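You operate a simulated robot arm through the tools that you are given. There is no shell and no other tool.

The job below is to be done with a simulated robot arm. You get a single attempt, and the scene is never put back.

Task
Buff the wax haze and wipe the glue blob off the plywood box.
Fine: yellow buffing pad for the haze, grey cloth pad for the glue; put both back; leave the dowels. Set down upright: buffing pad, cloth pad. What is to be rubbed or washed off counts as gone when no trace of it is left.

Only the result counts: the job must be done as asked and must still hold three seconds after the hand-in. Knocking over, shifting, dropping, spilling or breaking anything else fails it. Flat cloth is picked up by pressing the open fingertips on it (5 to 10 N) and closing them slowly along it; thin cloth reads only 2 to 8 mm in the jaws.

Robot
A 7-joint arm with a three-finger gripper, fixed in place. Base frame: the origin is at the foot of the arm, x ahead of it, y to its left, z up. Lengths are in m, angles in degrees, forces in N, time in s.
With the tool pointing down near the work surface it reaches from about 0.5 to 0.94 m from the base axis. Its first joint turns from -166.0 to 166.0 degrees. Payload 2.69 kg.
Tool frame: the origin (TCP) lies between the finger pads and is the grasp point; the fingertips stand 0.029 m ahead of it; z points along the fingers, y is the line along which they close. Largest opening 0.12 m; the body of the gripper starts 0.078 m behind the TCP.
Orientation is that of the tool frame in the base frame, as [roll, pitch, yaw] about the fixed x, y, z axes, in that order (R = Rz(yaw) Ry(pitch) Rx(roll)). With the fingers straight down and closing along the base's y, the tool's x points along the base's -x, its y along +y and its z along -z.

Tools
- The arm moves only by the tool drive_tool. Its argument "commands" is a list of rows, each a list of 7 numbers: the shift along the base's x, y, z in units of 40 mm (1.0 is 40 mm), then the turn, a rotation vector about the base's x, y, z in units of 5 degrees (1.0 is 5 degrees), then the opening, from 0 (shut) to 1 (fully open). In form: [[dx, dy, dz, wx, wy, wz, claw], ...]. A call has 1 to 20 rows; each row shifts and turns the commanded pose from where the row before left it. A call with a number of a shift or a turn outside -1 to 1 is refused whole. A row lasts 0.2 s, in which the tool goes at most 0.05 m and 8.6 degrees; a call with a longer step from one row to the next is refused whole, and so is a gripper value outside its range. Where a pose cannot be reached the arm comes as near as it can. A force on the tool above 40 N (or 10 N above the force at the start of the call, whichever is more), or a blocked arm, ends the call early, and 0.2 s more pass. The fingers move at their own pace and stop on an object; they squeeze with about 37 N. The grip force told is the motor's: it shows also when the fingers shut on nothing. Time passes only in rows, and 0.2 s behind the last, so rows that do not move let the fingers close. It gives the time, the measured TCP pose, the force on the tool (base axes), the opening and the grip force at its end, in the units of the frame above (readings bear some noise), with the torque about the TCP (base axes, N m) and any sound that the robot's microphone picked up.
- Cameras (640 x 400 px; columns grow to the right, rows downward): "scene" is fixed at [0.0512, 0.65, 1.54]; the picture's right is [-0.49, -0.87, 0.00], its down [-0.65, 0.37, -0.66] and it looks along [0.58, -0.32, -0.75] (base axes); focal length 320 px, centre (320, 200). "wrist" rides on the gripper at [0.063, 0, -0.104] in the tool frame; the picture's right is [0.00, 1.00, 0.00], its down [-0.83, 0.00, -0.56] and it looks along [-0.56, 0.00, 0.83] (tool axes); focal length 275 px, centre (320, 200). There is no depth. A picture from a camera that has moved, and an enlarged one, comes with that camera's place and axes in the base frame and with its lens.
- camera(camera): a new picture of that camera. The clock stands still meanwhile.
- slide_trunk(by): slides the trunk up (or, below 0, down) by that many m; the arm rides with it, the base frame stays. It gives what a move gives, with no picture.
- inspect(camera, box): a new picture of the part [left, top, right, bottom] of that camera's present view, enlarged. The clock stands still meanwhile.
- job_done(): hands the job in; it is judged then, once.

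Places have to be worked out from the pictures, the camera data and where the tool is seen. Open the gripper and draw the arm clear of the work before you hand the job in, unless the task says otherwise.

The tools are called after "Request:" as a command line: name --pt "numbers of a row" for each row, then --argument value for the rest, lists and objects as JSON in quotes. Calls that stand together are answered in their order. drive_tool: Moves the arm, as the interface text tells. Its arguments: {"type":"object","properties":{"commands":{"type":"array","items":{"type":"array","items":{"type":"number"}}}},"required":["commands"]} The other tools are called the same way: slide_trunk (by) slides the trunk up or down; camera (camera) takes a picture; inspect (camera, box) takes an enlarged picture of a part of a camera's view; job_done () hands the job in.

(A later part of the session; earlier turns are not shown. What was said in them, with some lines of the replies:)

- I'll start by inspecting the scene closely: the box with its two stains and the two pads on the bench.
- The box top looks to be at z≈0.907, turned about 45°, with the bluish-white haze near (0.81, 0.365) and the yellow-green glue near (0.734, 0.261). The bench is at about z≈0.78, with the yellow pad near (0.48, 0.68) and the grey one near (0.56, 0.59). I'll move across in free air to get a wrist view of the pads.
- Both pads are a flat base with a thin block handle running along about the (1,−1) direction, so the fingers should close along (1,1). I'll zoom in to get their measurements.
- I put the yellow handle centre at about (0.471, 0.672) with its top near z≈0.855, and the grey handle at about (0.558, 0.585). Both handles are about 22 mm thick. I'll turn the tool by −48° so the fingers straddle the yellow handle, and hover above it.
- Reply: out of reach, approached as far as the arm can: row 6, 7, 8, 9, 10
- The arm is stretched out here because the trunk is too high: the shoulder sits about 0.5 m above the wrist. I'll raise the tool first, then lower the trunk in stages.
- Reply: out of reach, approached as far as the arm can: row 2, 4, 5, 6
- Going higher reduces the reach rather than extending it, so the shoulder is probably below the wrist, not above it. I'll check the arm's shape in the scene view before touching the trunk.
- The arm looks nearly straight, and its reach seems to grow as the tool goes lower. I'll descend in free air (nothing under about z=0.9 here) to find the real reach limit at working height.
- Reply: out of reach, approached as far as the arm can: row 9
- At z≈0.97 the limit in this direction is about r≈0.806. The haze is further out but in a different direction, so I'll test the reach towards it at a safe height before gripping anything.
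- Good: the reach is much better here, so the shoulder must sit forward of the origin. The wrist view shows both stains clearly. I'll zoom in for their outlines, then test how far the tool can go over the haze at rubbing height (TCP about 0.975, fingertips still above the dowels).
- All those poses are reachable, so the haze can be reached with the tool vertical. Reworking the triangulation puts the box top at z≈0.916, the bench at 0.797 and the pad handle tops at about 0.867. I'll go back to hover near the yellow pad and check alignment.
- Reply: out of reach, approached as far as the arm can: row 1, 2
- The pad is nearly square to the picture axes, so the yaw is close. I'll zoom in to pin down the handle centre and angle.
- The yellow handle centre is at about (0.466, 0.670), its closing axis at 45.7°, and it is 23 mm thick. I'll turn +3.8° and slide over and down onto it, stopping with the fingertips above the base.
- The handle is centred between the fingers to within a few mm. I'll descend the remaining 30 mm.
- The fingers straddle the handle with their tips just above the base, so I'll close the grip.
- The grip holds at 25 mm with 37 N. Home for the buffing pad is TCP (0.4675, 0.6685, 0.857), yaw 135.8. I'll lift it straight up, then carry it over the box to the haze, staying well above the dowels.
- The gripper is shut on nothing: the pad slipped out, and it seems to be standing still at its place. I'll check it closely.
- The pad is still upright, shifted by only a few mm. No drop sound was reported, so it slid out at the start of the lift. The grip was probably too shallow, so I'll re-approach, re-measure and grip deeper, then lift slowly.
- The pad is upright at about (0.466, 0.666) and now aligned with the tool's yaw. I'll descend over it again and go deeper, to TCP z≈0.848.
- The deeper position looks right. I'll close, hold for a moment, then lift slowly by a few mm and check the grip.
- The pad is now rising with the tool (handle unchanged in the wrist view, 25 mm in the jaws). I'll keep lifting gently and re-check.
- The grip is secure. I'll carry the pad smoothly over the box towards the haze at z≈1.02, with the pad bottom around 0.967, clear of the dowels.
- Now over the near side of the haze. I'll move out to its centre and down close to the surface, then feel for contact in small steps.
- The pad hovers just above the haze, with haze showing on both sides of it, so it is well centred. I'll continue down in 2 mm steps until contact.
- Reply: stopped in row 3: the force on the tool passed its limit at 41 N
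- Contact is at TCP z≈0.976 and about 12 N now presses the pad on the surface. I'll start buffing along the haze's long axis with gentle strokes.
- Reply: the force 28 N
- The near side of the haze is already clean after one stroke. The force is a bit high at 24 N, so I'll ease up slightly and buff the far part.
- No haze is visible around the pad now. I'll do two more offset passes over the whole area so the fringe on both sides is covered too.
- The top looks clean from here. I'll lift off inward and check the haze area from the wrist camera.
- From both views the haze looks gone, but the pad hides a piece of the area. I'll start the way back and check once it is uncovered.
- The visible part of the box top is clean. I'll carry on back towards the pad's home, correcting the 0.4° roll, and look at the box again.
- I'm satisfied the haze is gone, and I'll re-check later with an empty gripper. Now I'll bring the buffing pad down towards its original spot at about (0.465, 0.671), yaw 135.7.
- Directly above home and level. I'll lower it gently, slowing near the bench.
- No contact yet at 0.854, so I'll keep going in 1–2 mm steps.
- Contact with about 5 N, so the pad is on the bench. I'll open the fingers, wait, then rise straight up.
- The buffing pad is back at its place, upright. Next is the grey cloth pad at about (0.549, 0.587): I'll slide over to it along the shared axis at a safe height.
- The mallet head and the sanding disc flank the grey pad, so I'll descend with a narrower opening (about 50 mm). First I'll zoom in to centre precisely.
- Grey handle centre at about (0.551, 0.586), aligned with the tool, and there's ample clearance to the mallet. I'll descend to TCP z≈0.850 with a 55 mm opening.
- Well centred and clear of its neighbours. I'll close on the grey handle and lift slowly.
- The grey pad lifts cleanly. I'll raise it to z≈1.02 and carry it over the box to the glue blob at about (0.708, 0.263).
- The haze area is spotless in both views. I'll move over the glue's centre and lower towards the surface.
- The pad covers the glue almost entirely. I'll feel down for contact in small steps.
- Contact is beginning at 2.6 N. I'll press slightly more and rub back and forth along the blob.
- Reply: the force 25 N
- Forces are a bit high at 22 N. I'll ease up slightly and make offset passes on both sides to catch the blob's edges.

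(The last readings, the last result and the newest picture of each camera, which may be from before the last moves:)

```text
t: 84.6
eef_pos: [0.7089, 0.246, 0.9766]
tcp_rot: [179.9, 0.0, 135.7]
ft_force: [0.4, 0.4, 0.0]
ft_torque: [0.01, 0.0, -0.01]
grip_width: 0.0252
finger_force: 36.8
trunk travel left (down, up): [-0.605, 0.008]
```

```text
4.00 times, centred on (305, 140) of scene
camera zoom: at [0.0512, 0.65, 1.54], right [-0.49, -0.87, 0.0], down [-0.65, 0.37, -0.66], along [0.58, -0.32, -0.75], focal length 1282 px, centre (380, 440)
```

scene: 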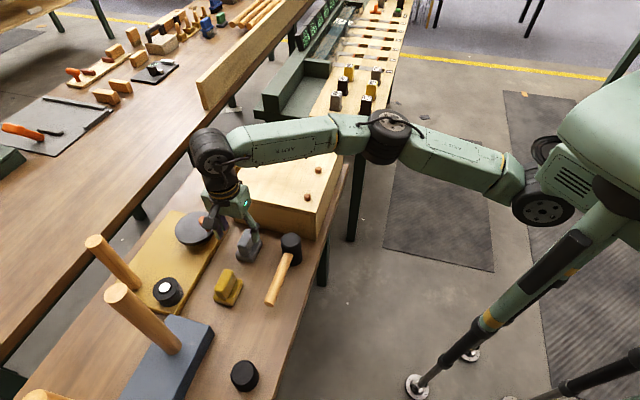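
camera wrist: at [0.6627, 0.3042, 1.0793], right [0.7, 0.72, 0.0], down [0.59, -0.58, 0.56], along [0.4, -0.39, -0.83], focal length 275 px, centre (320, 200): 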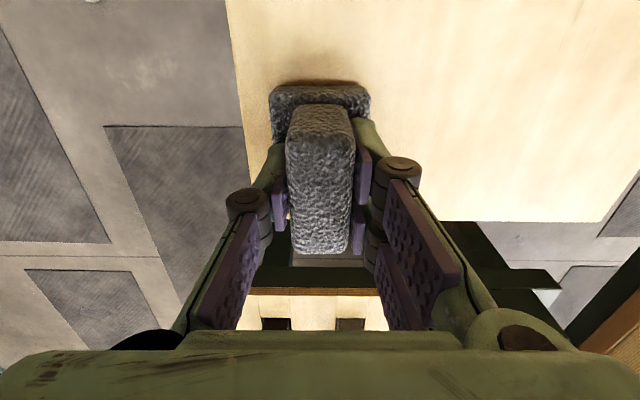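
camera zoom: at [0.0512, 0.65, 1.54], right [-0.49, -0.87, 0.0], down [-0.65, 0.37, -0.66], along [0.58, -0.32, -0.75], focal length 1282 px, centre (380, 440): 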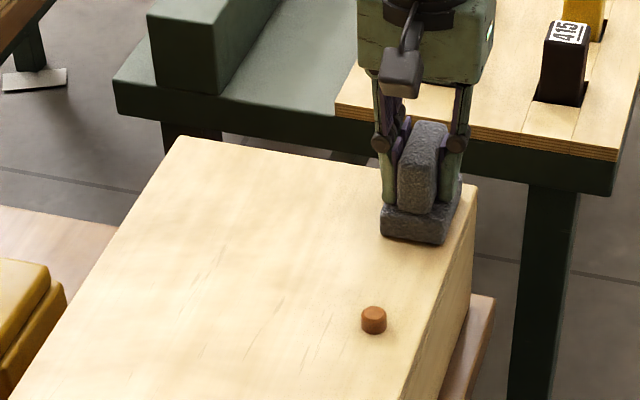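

From the scene nothing of the glue shows. I'll lift off and move to the side to check the spot with both cameras.

Request:
drive_tool --pt "0 0 0.15 0 0 0 0" --pt "0 0 0.3 0 0 0 0" --pt "0.1 0.3 0.3 0 0 0 0" --pt "0.2 0.4 0.3 0 0 0 0" --pt "0.3 0.4 0 0 0 0 0" --pt "0.3 0.4 0 0 0 0 0" --pt "0.2 0.3 0 0 0 0 0" --pt "0 0 0 0 0 0 0"

Request:
camera --camera "wrist"

Request:
inspect --camera "wrist" --box '[110, 0, 310, 200]'

Request:
inspect --camera "scene" --box '[290, 110, 360, 170]'

```text
t: 86.4
eef_pos: [0.7505, 0.3179, 1.0178]
tcp_rot: [-180.0, 0.0, 135.8]
ft_force: [0.4, -0.3, -0.3]
ft_torque: [-0.02, 0.03, 0.01]
grip_width: 0.0253
finger_force: 37.5
trunk travel left (down, up): [-0.605, 0.008]
```

```text
taken
camera wrist: at [0.7066, 0.3611, 1.1211], right [0.69, 0.72, 0.0], down [0.6, -0.58, 0.56], along [0.4, -0.39, -0.83], focal length 275 px, centre (320, 200)
```

wrist: 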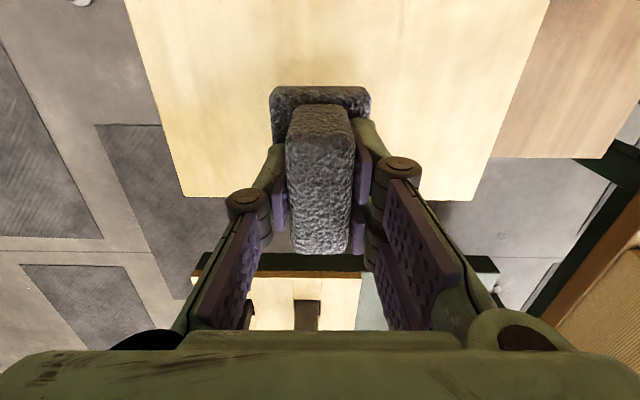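

```text
2.00 times, centred on (210, 100) of wrist
camera zoom: at [0.7066, 0.3611, 1.1211], right [0.69, 0.72, 0.0], down [0.6, -0.58, 0.56], along [0.4, -0.39, -0.83], focal length 551 px, centre (540, 400)
```

zoom: 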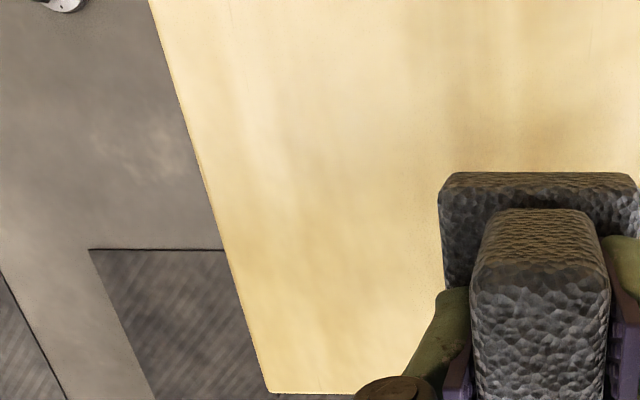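

```text
6.67 times, centred on (325, 140) of scene
camera zoom: at [0.0512, 0.65, 1.54], right [-0.49, -0.87, 0.0], down [-0.65, 0.37, -0.66], along [0.58, -0.32, -0.75], focal length 2136 px, centre (287, 600)
```

zoom: 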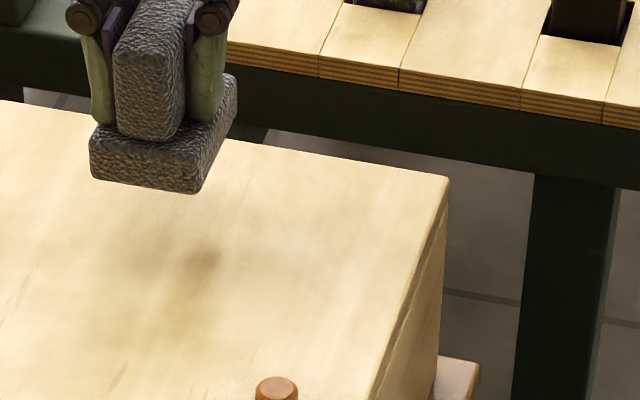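

Both views show clean plywood where the glue was. The last offset pass ended with very light contact, though, so I'll make one more firm pass there to be safe.

Request:
drive_tool --pt "-0.2 -0.25 0 0 0 0 0" --pt "-0.35 -0.4 -0.1 0 0 0 0" --pt "-0.35 -0.4 -0.2 0 0 0 0" --pt "-0.25 -0.4 -0.25 0 0 0 0" --pt "-0.1 -0.1 -0.25 0 0 0 0" --pt "0 0 -0.1 0 0 0 0" --pt "0 0 0 0 0 0 0"

Request:
drive_tool --pt "0 0 -0.06 0 0 0 0" --pt "0 0 -0.05 0 0 0 0" --pt "0 0 0 0 0 0 0"

```text
t: 88.0
eef_pos: [0.7018, 0.2555, 0.9812]
tcp_rot: [-180.0, 0.0, 135.7]
ft_force: [0.3, -0.2, -0.3]
ft_torque: [0.01, -0.02, 0.04]
grip_width: 0.0252
finger_force: 37.0
trunk travel left (down, up): [-0.605, 0.008]
```

```text
t: 88.8
eef_pos: [0.7015, 0.2553, 0.9778]
tcp_rot: [-179.9, 0.1, 135.7]
ft_force: [-0.1, 0.2, -0.4]
ft_torque: [0.02, 0.02, 0.0]
grip_width: 0.0251
finger_force: 37.1
trunk travel left (down, up): [-0.605, 0.008]
```

Request:
drive_tool --pt "0 0 -0.05 0 0 0 0" --pt "0 0 -0.03 0 0 0 0" --pt "0 0 0 0 0 0 0"

```text
t: 89.6
eef_pos: [0.7005, 0.254, 0.9756]
tcp_rot: [179.8, 0.2, 135.8]
ft_force: [2.3, 1.5, 14.6]
ft_torque: [0.05, 0.04, 0.0]
grip_width: 0.025
finger_force: 36.9
trunk travel left (down, up): [-0.605, 0.008]
```

Firm contact at 14.6 N. I'll do strokes on this side, then across towards the other side.

Request:
drive_tool --pt "-0.215 0.209 0 0 0 0 0" --pt "-0.215 0.209 0 0 0 0 0" --pt "0.215 -0.209 0 0 0 0 0" --pt "0.215 -0.209 0 0 0 0 0" --pt "0.215 -0.209 0 0 0 0 0" --pt "0.215 -0.209 0 0 0 0 0" --pt "0.209 0.215 0 0 0 0 0" --pt "0.209 0.215 0 0 0 0 0" --pt "-0.215 0.209 0 0 0 0 0" --pt "-0.215 0.209 0 0 0 0 0" --pt "-0.215 0.209 0 0 0 0 0" --pt "-0.215 0.209 0 0 0 0 0" --pt "0 0 0 0 0 0 0"

Request:
drive_tool --pt "0.1 0.1 0.15 0 0 0 0" --pt "0.1 0.2 0.3 0 0 0 0" --pt "0.1 0.3 0.3 0 0 0 0" --pt "0.2 0.3 0.3 0 0 0 0" --pt "0.2 0.3 0 0 0 0 0" --pt "0 0 0 0 0 0 0"

Request:
inspect --camera "wrist" --box '[110, 0, 310, 200]'

Request:
inspect --camera "scene" --box '[240, 100, 360, 190]'

```text
t: 92.4
eef_pos: [0.6999, 0.2885, 0.9767]
tcp_rot: [179.8, 0.1, 135.7]
ft_force: [6.0, -6.0, 16.8]
ft_torque: [-0.26, -0.33, -0.03]
grip_width: 0.025
finger_force: 37.1
trunk travel left (down, up): [-0.605, 0.008]
```

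```text
t: 93.8
eef_pos: [0.7288, 0.3387, 1.0164]
tcp_rot: [-180.0, 0.0, 135.8]
ft_force: [-0.2, 0.3, -0.3]
ft_torque: [0.0, -0.03, 0.01]
grip_width: 0.0252
finger_force: 37.1
trunk travel left (down, up): [-0.605, 0.008]
```

```text
2.00 times, centred on (210, 100) of wrist
camera zoom: at [0.6846, 0.381, 1.1198], right [0.69, 0.72, 0.0], down [0.6, -0.58, 0.56], along [0.4, -0.39, -0.83], focal length 551 px, centre (540, 400)
```

zoom: 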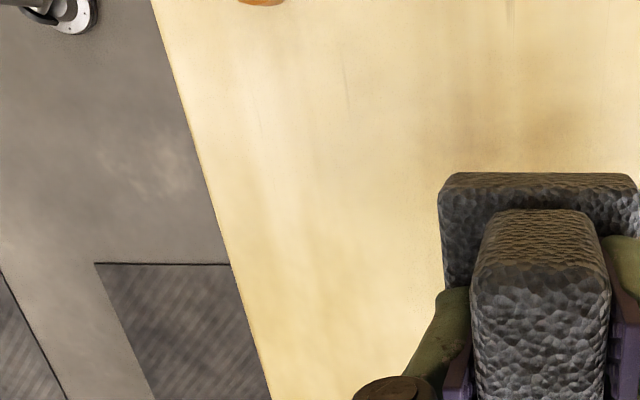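

```text
4.44 times, centred on (300, 145) of scene
camera zoom: at [0.0512, 0.65, 1.54], right [-0.49, -0.87, 0.0], down [-0.65, 0.37, -0.66], along [0.58, -0.32, -0.75], focal length 1424 px, centre (409, 444)
```

zoom: 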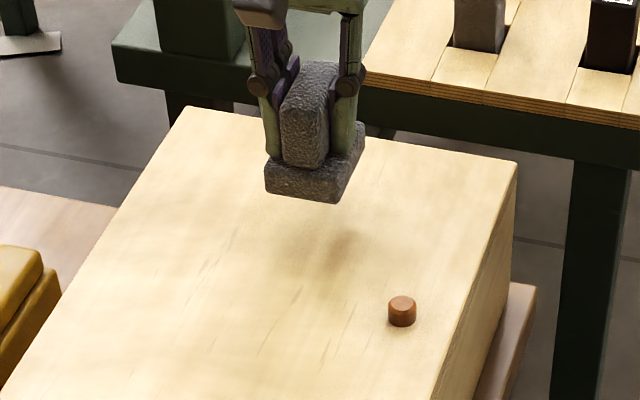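

The glue is gone without a trace. I'll carry the grey pad back over the box to above its home at (0.5525, 0.588).

Request:
drive_tool --pt "-0.18 0.25 0.05 0 0 0 0" --pt "-0.368 0.492 0.05 0 0 0 0" --pt "-0.368 0.492 0 0 0 0 0" --pt "-0.368 0.492 0 0 0 0 0" --pt "-0.368 0.492 0 0 0 0 0" --pt "-0.368 0.492 0 0 0 0 0" --pt "-0.368 0.492 0 0 0 0 0" --pt "-0.368 0.492 0 0 0 0 0" --pt "-0.368 0.492 0 0 0 0 0" --pt "-0.368 0.492 0 0 0 0 0" --pt "-0.368 0.492 0 0 0 0 0" --pt "-0.368 0.492 0 0 0 0 0" --pt "-0.18 0.25 0 0 0 0 0" --pt "0 0 0 0 0 0 0"

Request:
camera --camera "wrist"

```text
t: 96.8
eef_pos: [0.5524, 0.5745, 1.0187]
tcp_rot: [-180.0, 0.1, 135.7]
ft_force: [0.1, 0.7, -0.2]
ft_torque: [0.0, 0.01, 0.0]
grip_width: 0.0251
finger_force: 36.6
trunk travel left (down, up): [-0.605, 0.008]
```

```text
taken
camera wrist: at [0.5075, 0.618, 1.1232], right [0.69, 0.72, 0.0], down [0.6, -0.58, 0.56], along [0.4, -0.39, -0.83], focal length 275 px, centre (320, 200)
```

wrist: 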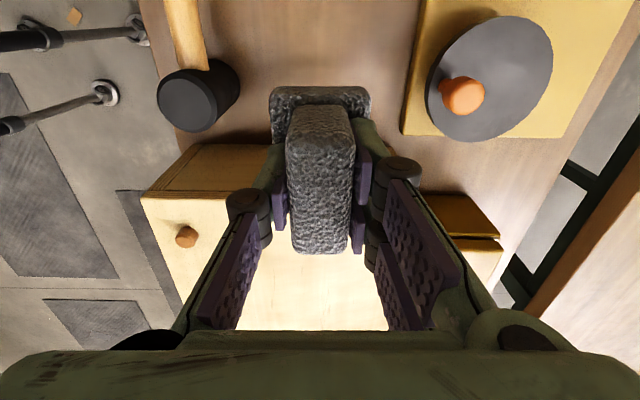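

I'll lower it over its home spot, slowing near the bench.

Request:
drive_tool --pt "0 0.1 -0.2 0 0 0 0" --pt "0 0.12 -0.3 0 0 0 0" --pt "0 0.12 -0.3 0 0 0 0" --pt "0 0 -0.35 0 0 0 0" --pt "0 0 -0.35 0 0 0 0" --pt "0 0 -0.35 0 0 0 0" --pt "0 0 -0.35 0 0 0 0" --pt "0 0 -0.35 0 0 0 0" --pt "0 0 -0.35 0 0 0 0" --pt "0 0 -0.35 0 0 0 0" --pt "0 0 -0.3 0 0 0 0" --pt "0 0 -0.2 0 0 0 0" --pt "0 0 0 0 0 0 0"

Request:
inspect --camera "scene" --box '[190, 190, 310, 290]'

```text
t: 99.6
eef_pos: [0.553, 0.5874, 0.8709]
tcp_rot: [-179.9, -0.1, 135.8]
ft_force: [-0.1, 1.1, -0.5]
ft_torque: [0.0, 0.0, 0.02]
grip_width: 0.0251
finger_force: 37.2
trunk travel left (down, up): [-0.605, 0.008]
```

```text
4.00 times, centred on (250, 240) of scene
camera zoom: at [0.0512, 0.65, 1.54], right [-0.49, -0.87, 0.0], down [-0.65, 0.37, -0.66], along [0.58, -0.32, -0.75], focal length 1282 px, centre (600, 40)
```

zoom: 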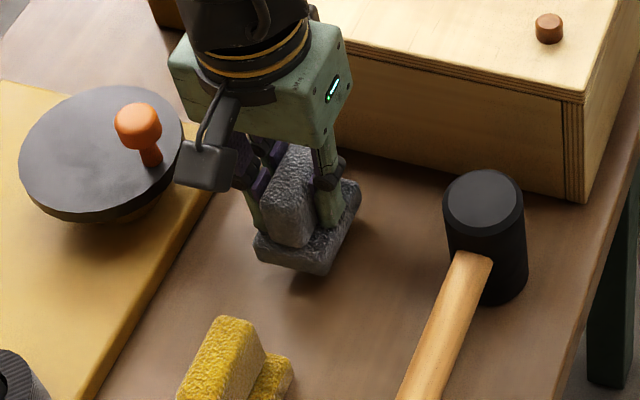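

Right above home and level. I'll lower the last part gently.

Request:
drive_tool --pt "0 0 -0.15 0 0 0 0" --pt "0 0 -0.1 0 0 0 0" --pt "0 0 -0.1 0 0 0 0" --pt "0 0 -0.05 0 0 0 0" --pt "0 0 0 0 0 0 0"

Request:
drive_tool --pt "0 0 -0.05 0 0 0 0" --pt "0 0 0 0 0 0 0"

```text
t: 100.8
eef_pos: [0.5526, 0.5878, 0.8544]
tcp_rot: [-180.0, 0.0, 135.7]
ft_force: [-1.2, 0.7, -0.8]
ft_torque: [0.01, 0.01, 0.02]
grip_width: 0.0253
finger_force: 36.9
trunk travel left (down, up): [-0.605, 0.008]
```

```text
t: 101.4
eef_pos: [0.553, 0.5875, 0.8523]
tcp_rot: [180.0, 0.0, 135.7]
ft_force: [0.7, -0.3, -0.5]
ft_torque: [0.01, -0.02, -0.01]
grip_width: 0.0251
finger_force: 37.1
trunk travel left (down, up): [-0.605, 0.008]
```

Request:
drive_tool --pt "0 0 -0.04 0 0 0 0" --pt "0 0 0 0 0 0 0"

```text
t: 102.0
eef_pos: [0.5535, 0.5881, 0.851]
tcp_rot: [-179.9, -0.1, 135.7]
ft_force: [-0.4, -0.3, -0.1]
ft_torque: [-0.03, -0.01, -0.01]
grip_width: 0.0252
finger_force: 37.3
trunk travel left (down, up): [-0.605, 0.008]
```

Still no contact, so another small step.

Request:
drive_tool --pt "0 0 -0.04 0 0 0 0" --pt "0 0 0 0 0 0 0"

```text
t: 102.6
eef_pos: [0.5532, 0.5873, 0.8504]
tcp_rot: [179.8, 0.1, 135.7]
ft_force: [1.3, -1.1, 5.9]
ft_torque: [-0.09, 0.0, 0.02]
grip_width: 0.0252
finger_force: 36.9
trunk travel left (down, up): [-0.605, 0.008]
```

The pad is seated on the bench at about 6 N. I'll open the fingers to 55 mm as before, wait, and rise straight up.

Request:
drive_tool --pt "0 0 0 0 0 0 0.3" --pt "0 0 0 0 0 0 0.46" --pt "0 0 0 0 0 0 0.46" --pt "0 0 0 0 0 0 0.46" --pt "0 0 0.2 0 0 0 0.46" --pt "0 0 0.3 0 0 0 0.46" --pt "0 0 0.4 0 0 0 0.46" --pt "0 0 0.5 0 0 0 0.46" --pt "0 0 0.6 0 0 0 0.46" --pt "0 0 0.6 0 0 0 0.46" --pt "0 0 0.6 0 0 0 0.46" --pt "0 0 0 0 0 0 0.46"

Request:
inspect --camera "scene" --box '[180, 200, 310, 310]'

Request:
camera --camera "wrist"

```text
t: 105.2
eef_pos: [0.5526, 0.5871, 0.9771]
tcp_rot: [-180.0, 0.0, 135.8]
ft_force: [0.8, 0.0, 0.8]
ft_torque: [0.05, 0.0, -0.04]
grip_width: 0.0551
finger_force: 0.1
trunk travel left (down, up): [-0.605, 0.008]
```

```text
3.64 times, centred on (245, 255) of scene
camera zoom: at [0.0512, 0.65, 1.54], right [-0.49, -0.87, 0.0], down [-0.65, 0.37, -0.66], along [0.58, -0.32, -0.75], focal length 1165 px, centre (593, 0)
```

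zoom: 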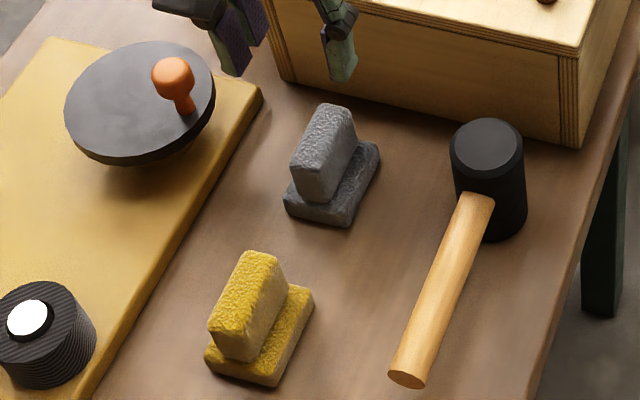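

```text
taken
camera wrist: at [0.5078, 0.6311, 1.0812], right [0.69, 0.72, 0.0], down [0.6, -0.58, 0.56], along [0.4, -0.39, -0.83], focal length 275 px, centre (320, 200)
```

wrist: 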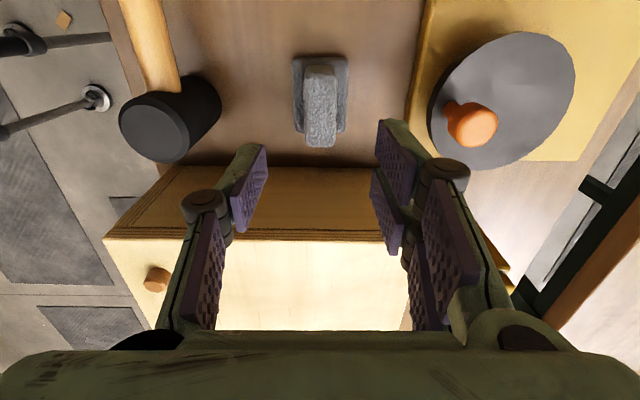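

Both pads stand upright at their original places and nothing else has moved. I'll withdraw the arm towards its starting pose so the box top can be seen fully.

Request:
drive_tool --pt "-0.5 -0.15 0.4 0 0 0 0.46" --pt "-0.625 -0.19 0.4 0 0 0 0.46" --pt "-0.625 -0.19 0.4 0 0 0 0.46" --pt "-0.625 -0.19 0.3 0 0 0 0.46" --pt "-0.375 -0.6 0.3 0 0 0 0.6" --pt "-0.375 -0.69 0.3 0 0 0 0.8" --pt "-0.375 -0.69 0.3 0 0 0 1" --pt "-0.375 -0.69 0.3 0 0 0 1" --pt "-0.375 -0.69 0.3 0 0 0 1" --pt "-0.375 -0.69 0.3 0 0 0 1" --pt "-0.375 -0.69 0.3 0 0 0 1" --pt "-0.375 -0.69 0.3 0 0 0 1" --pt "0 0 0 0 0 0 1"

Request:
camera --camera "scene"

Request:
inspect --camera "scene" --box '[190, 110, 360, 240]'

Request:
inspect --camera "scene" --box '[130, 190, 330, 320]'

```text
t: 108.0
eef_pos: [0.3368, 0.3412, 1.1341]
tcp_rot: [-179.9, 0.1, 135.7]
ft_force: [0.2, -0.1, 0.0]
ft_torque: [-0.02, -0.02, 0.02]
grip_width: 0.1201
finger_force: 0.1
trunk travel left (down, up): [-0.605, 0.008]
```

```text
taken
```

scene: 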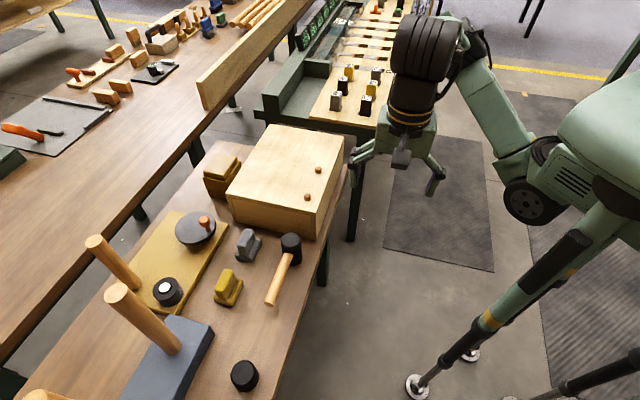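

```text
3.08 times, centred on (275, 175) of scene
camera zoom: at [0.0512, 0.65, 1.54], right [-0.49, -0.87, 0.0], down [-0.65, 0.37, -0.66], along [0.58, -0.32, -0.75], focal length 986 px, centre (458, 277)
```

zoom: 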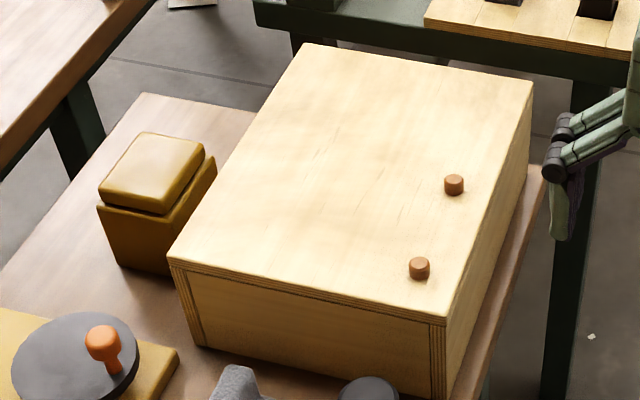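

```text
3.08 times, centred on (230, 255) of scene
camera zoom: at [0.0512, 0.65, 1.54], right [-0.49, -0.87, 0.0], down [-0.65, 0.37, -0.66], along [0.58, -0.32, -0.75], focal length 986 px, centre (597, 31)
```

zoom: 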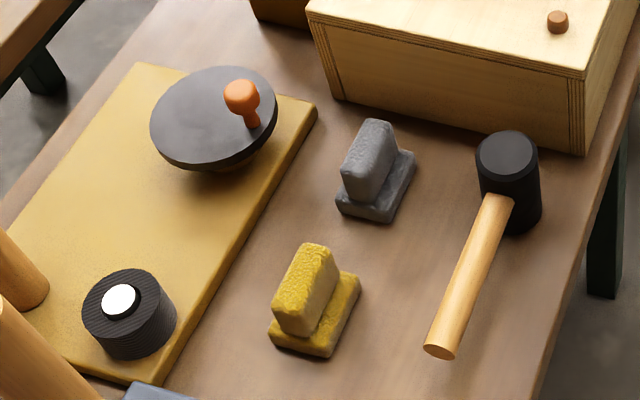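

The box and dowels sit at the same pixels as at the start, and both pads are home and upright. One last magnified look at the two stain spots for any faint trace.

Request:
inspect --camera "scene" --box '[270, 120, 330, 160]'

Request:
inspect --camera "scene" --box '[315, 125, 365, 160]'

Request:
camera --camera "wrist"

```text
10.00 times, centred on (300, 140) of scene
camera zoom: at [0.0512, 0.65, 1.54], right [-0.49, -0.87, 0.0], down [-0.65, 0.37, -0.66], along [0.58, -0.32, -0.75], focal length 3204 px, centre (520, 800)
```

zoom: 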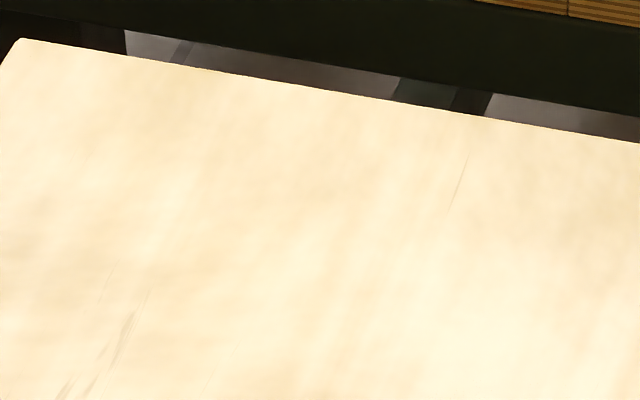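

```text
11.43 times, centred on (340, 142) of scene
camera zoom: at [0.0512, 0.65, 1.54], right [-0.49, -0.87, 0.0], down [-0.65, 0.37, -0.66], along [0.58, -0.32, -0.75], focal length 3661 px, centre (91, 857)
```

zoom: 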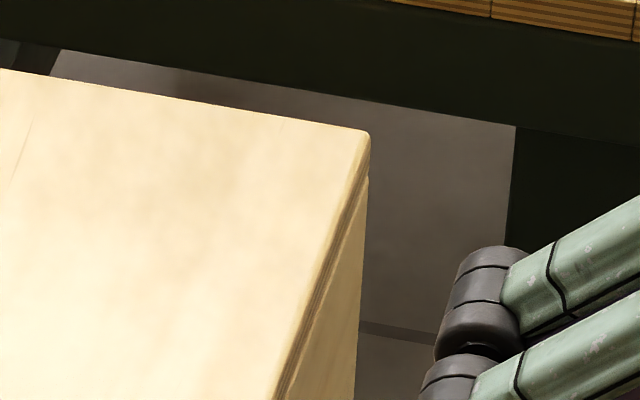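

```text
taken
camera wrist: at [0.2921, 0.3844, 1.2369], right [0.69, 0.72, 0.0], down [0.6, -0.58, 0.56], along [0.4, -0.39, -0.83], focal length 275 px, centre (320, 200)
```

wrist: 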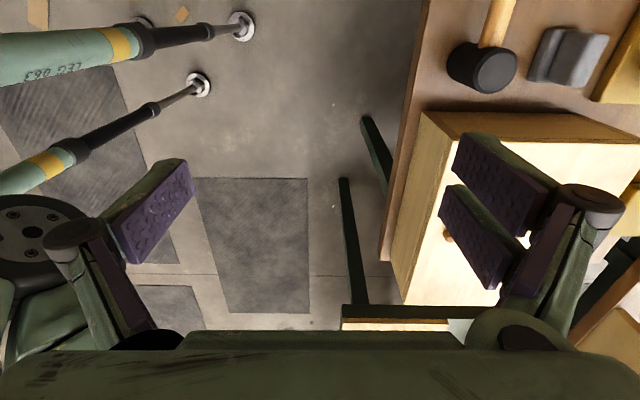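

Only clean wood grain shows at both spots. The pads are back upright, the dowels are untouched, the gripper is open and the arm is clear, so I'm handing the job in.

Request:
job_done

```text
The job is handed in.
```

The wax haze and the glue blob are both off the plywood box. The last close-up pictures show only clean wood grain at both spots.

- **Haze:** I buffed it with the yellow pad in several overlapping passes.
- **Glue:** I wiped it with the grey cloth pad, and went over it once more because one pass had ended with almost no contact.
- **Pads:** Both stand upright at their original places, within a few mm. On my first try at lifting the yellow pad it slipped out of the gripper and shifted about 5 mm. It did not tip or fall, and I set it back at its original spot when I finished.
- **Everything else:** The box and both dowels appear in the same place in the pictures as at the start, and nothing was knocked over.

The gripper is open and the arm is clear of the bench. The hand-in was accepted, but it gave no verdict.
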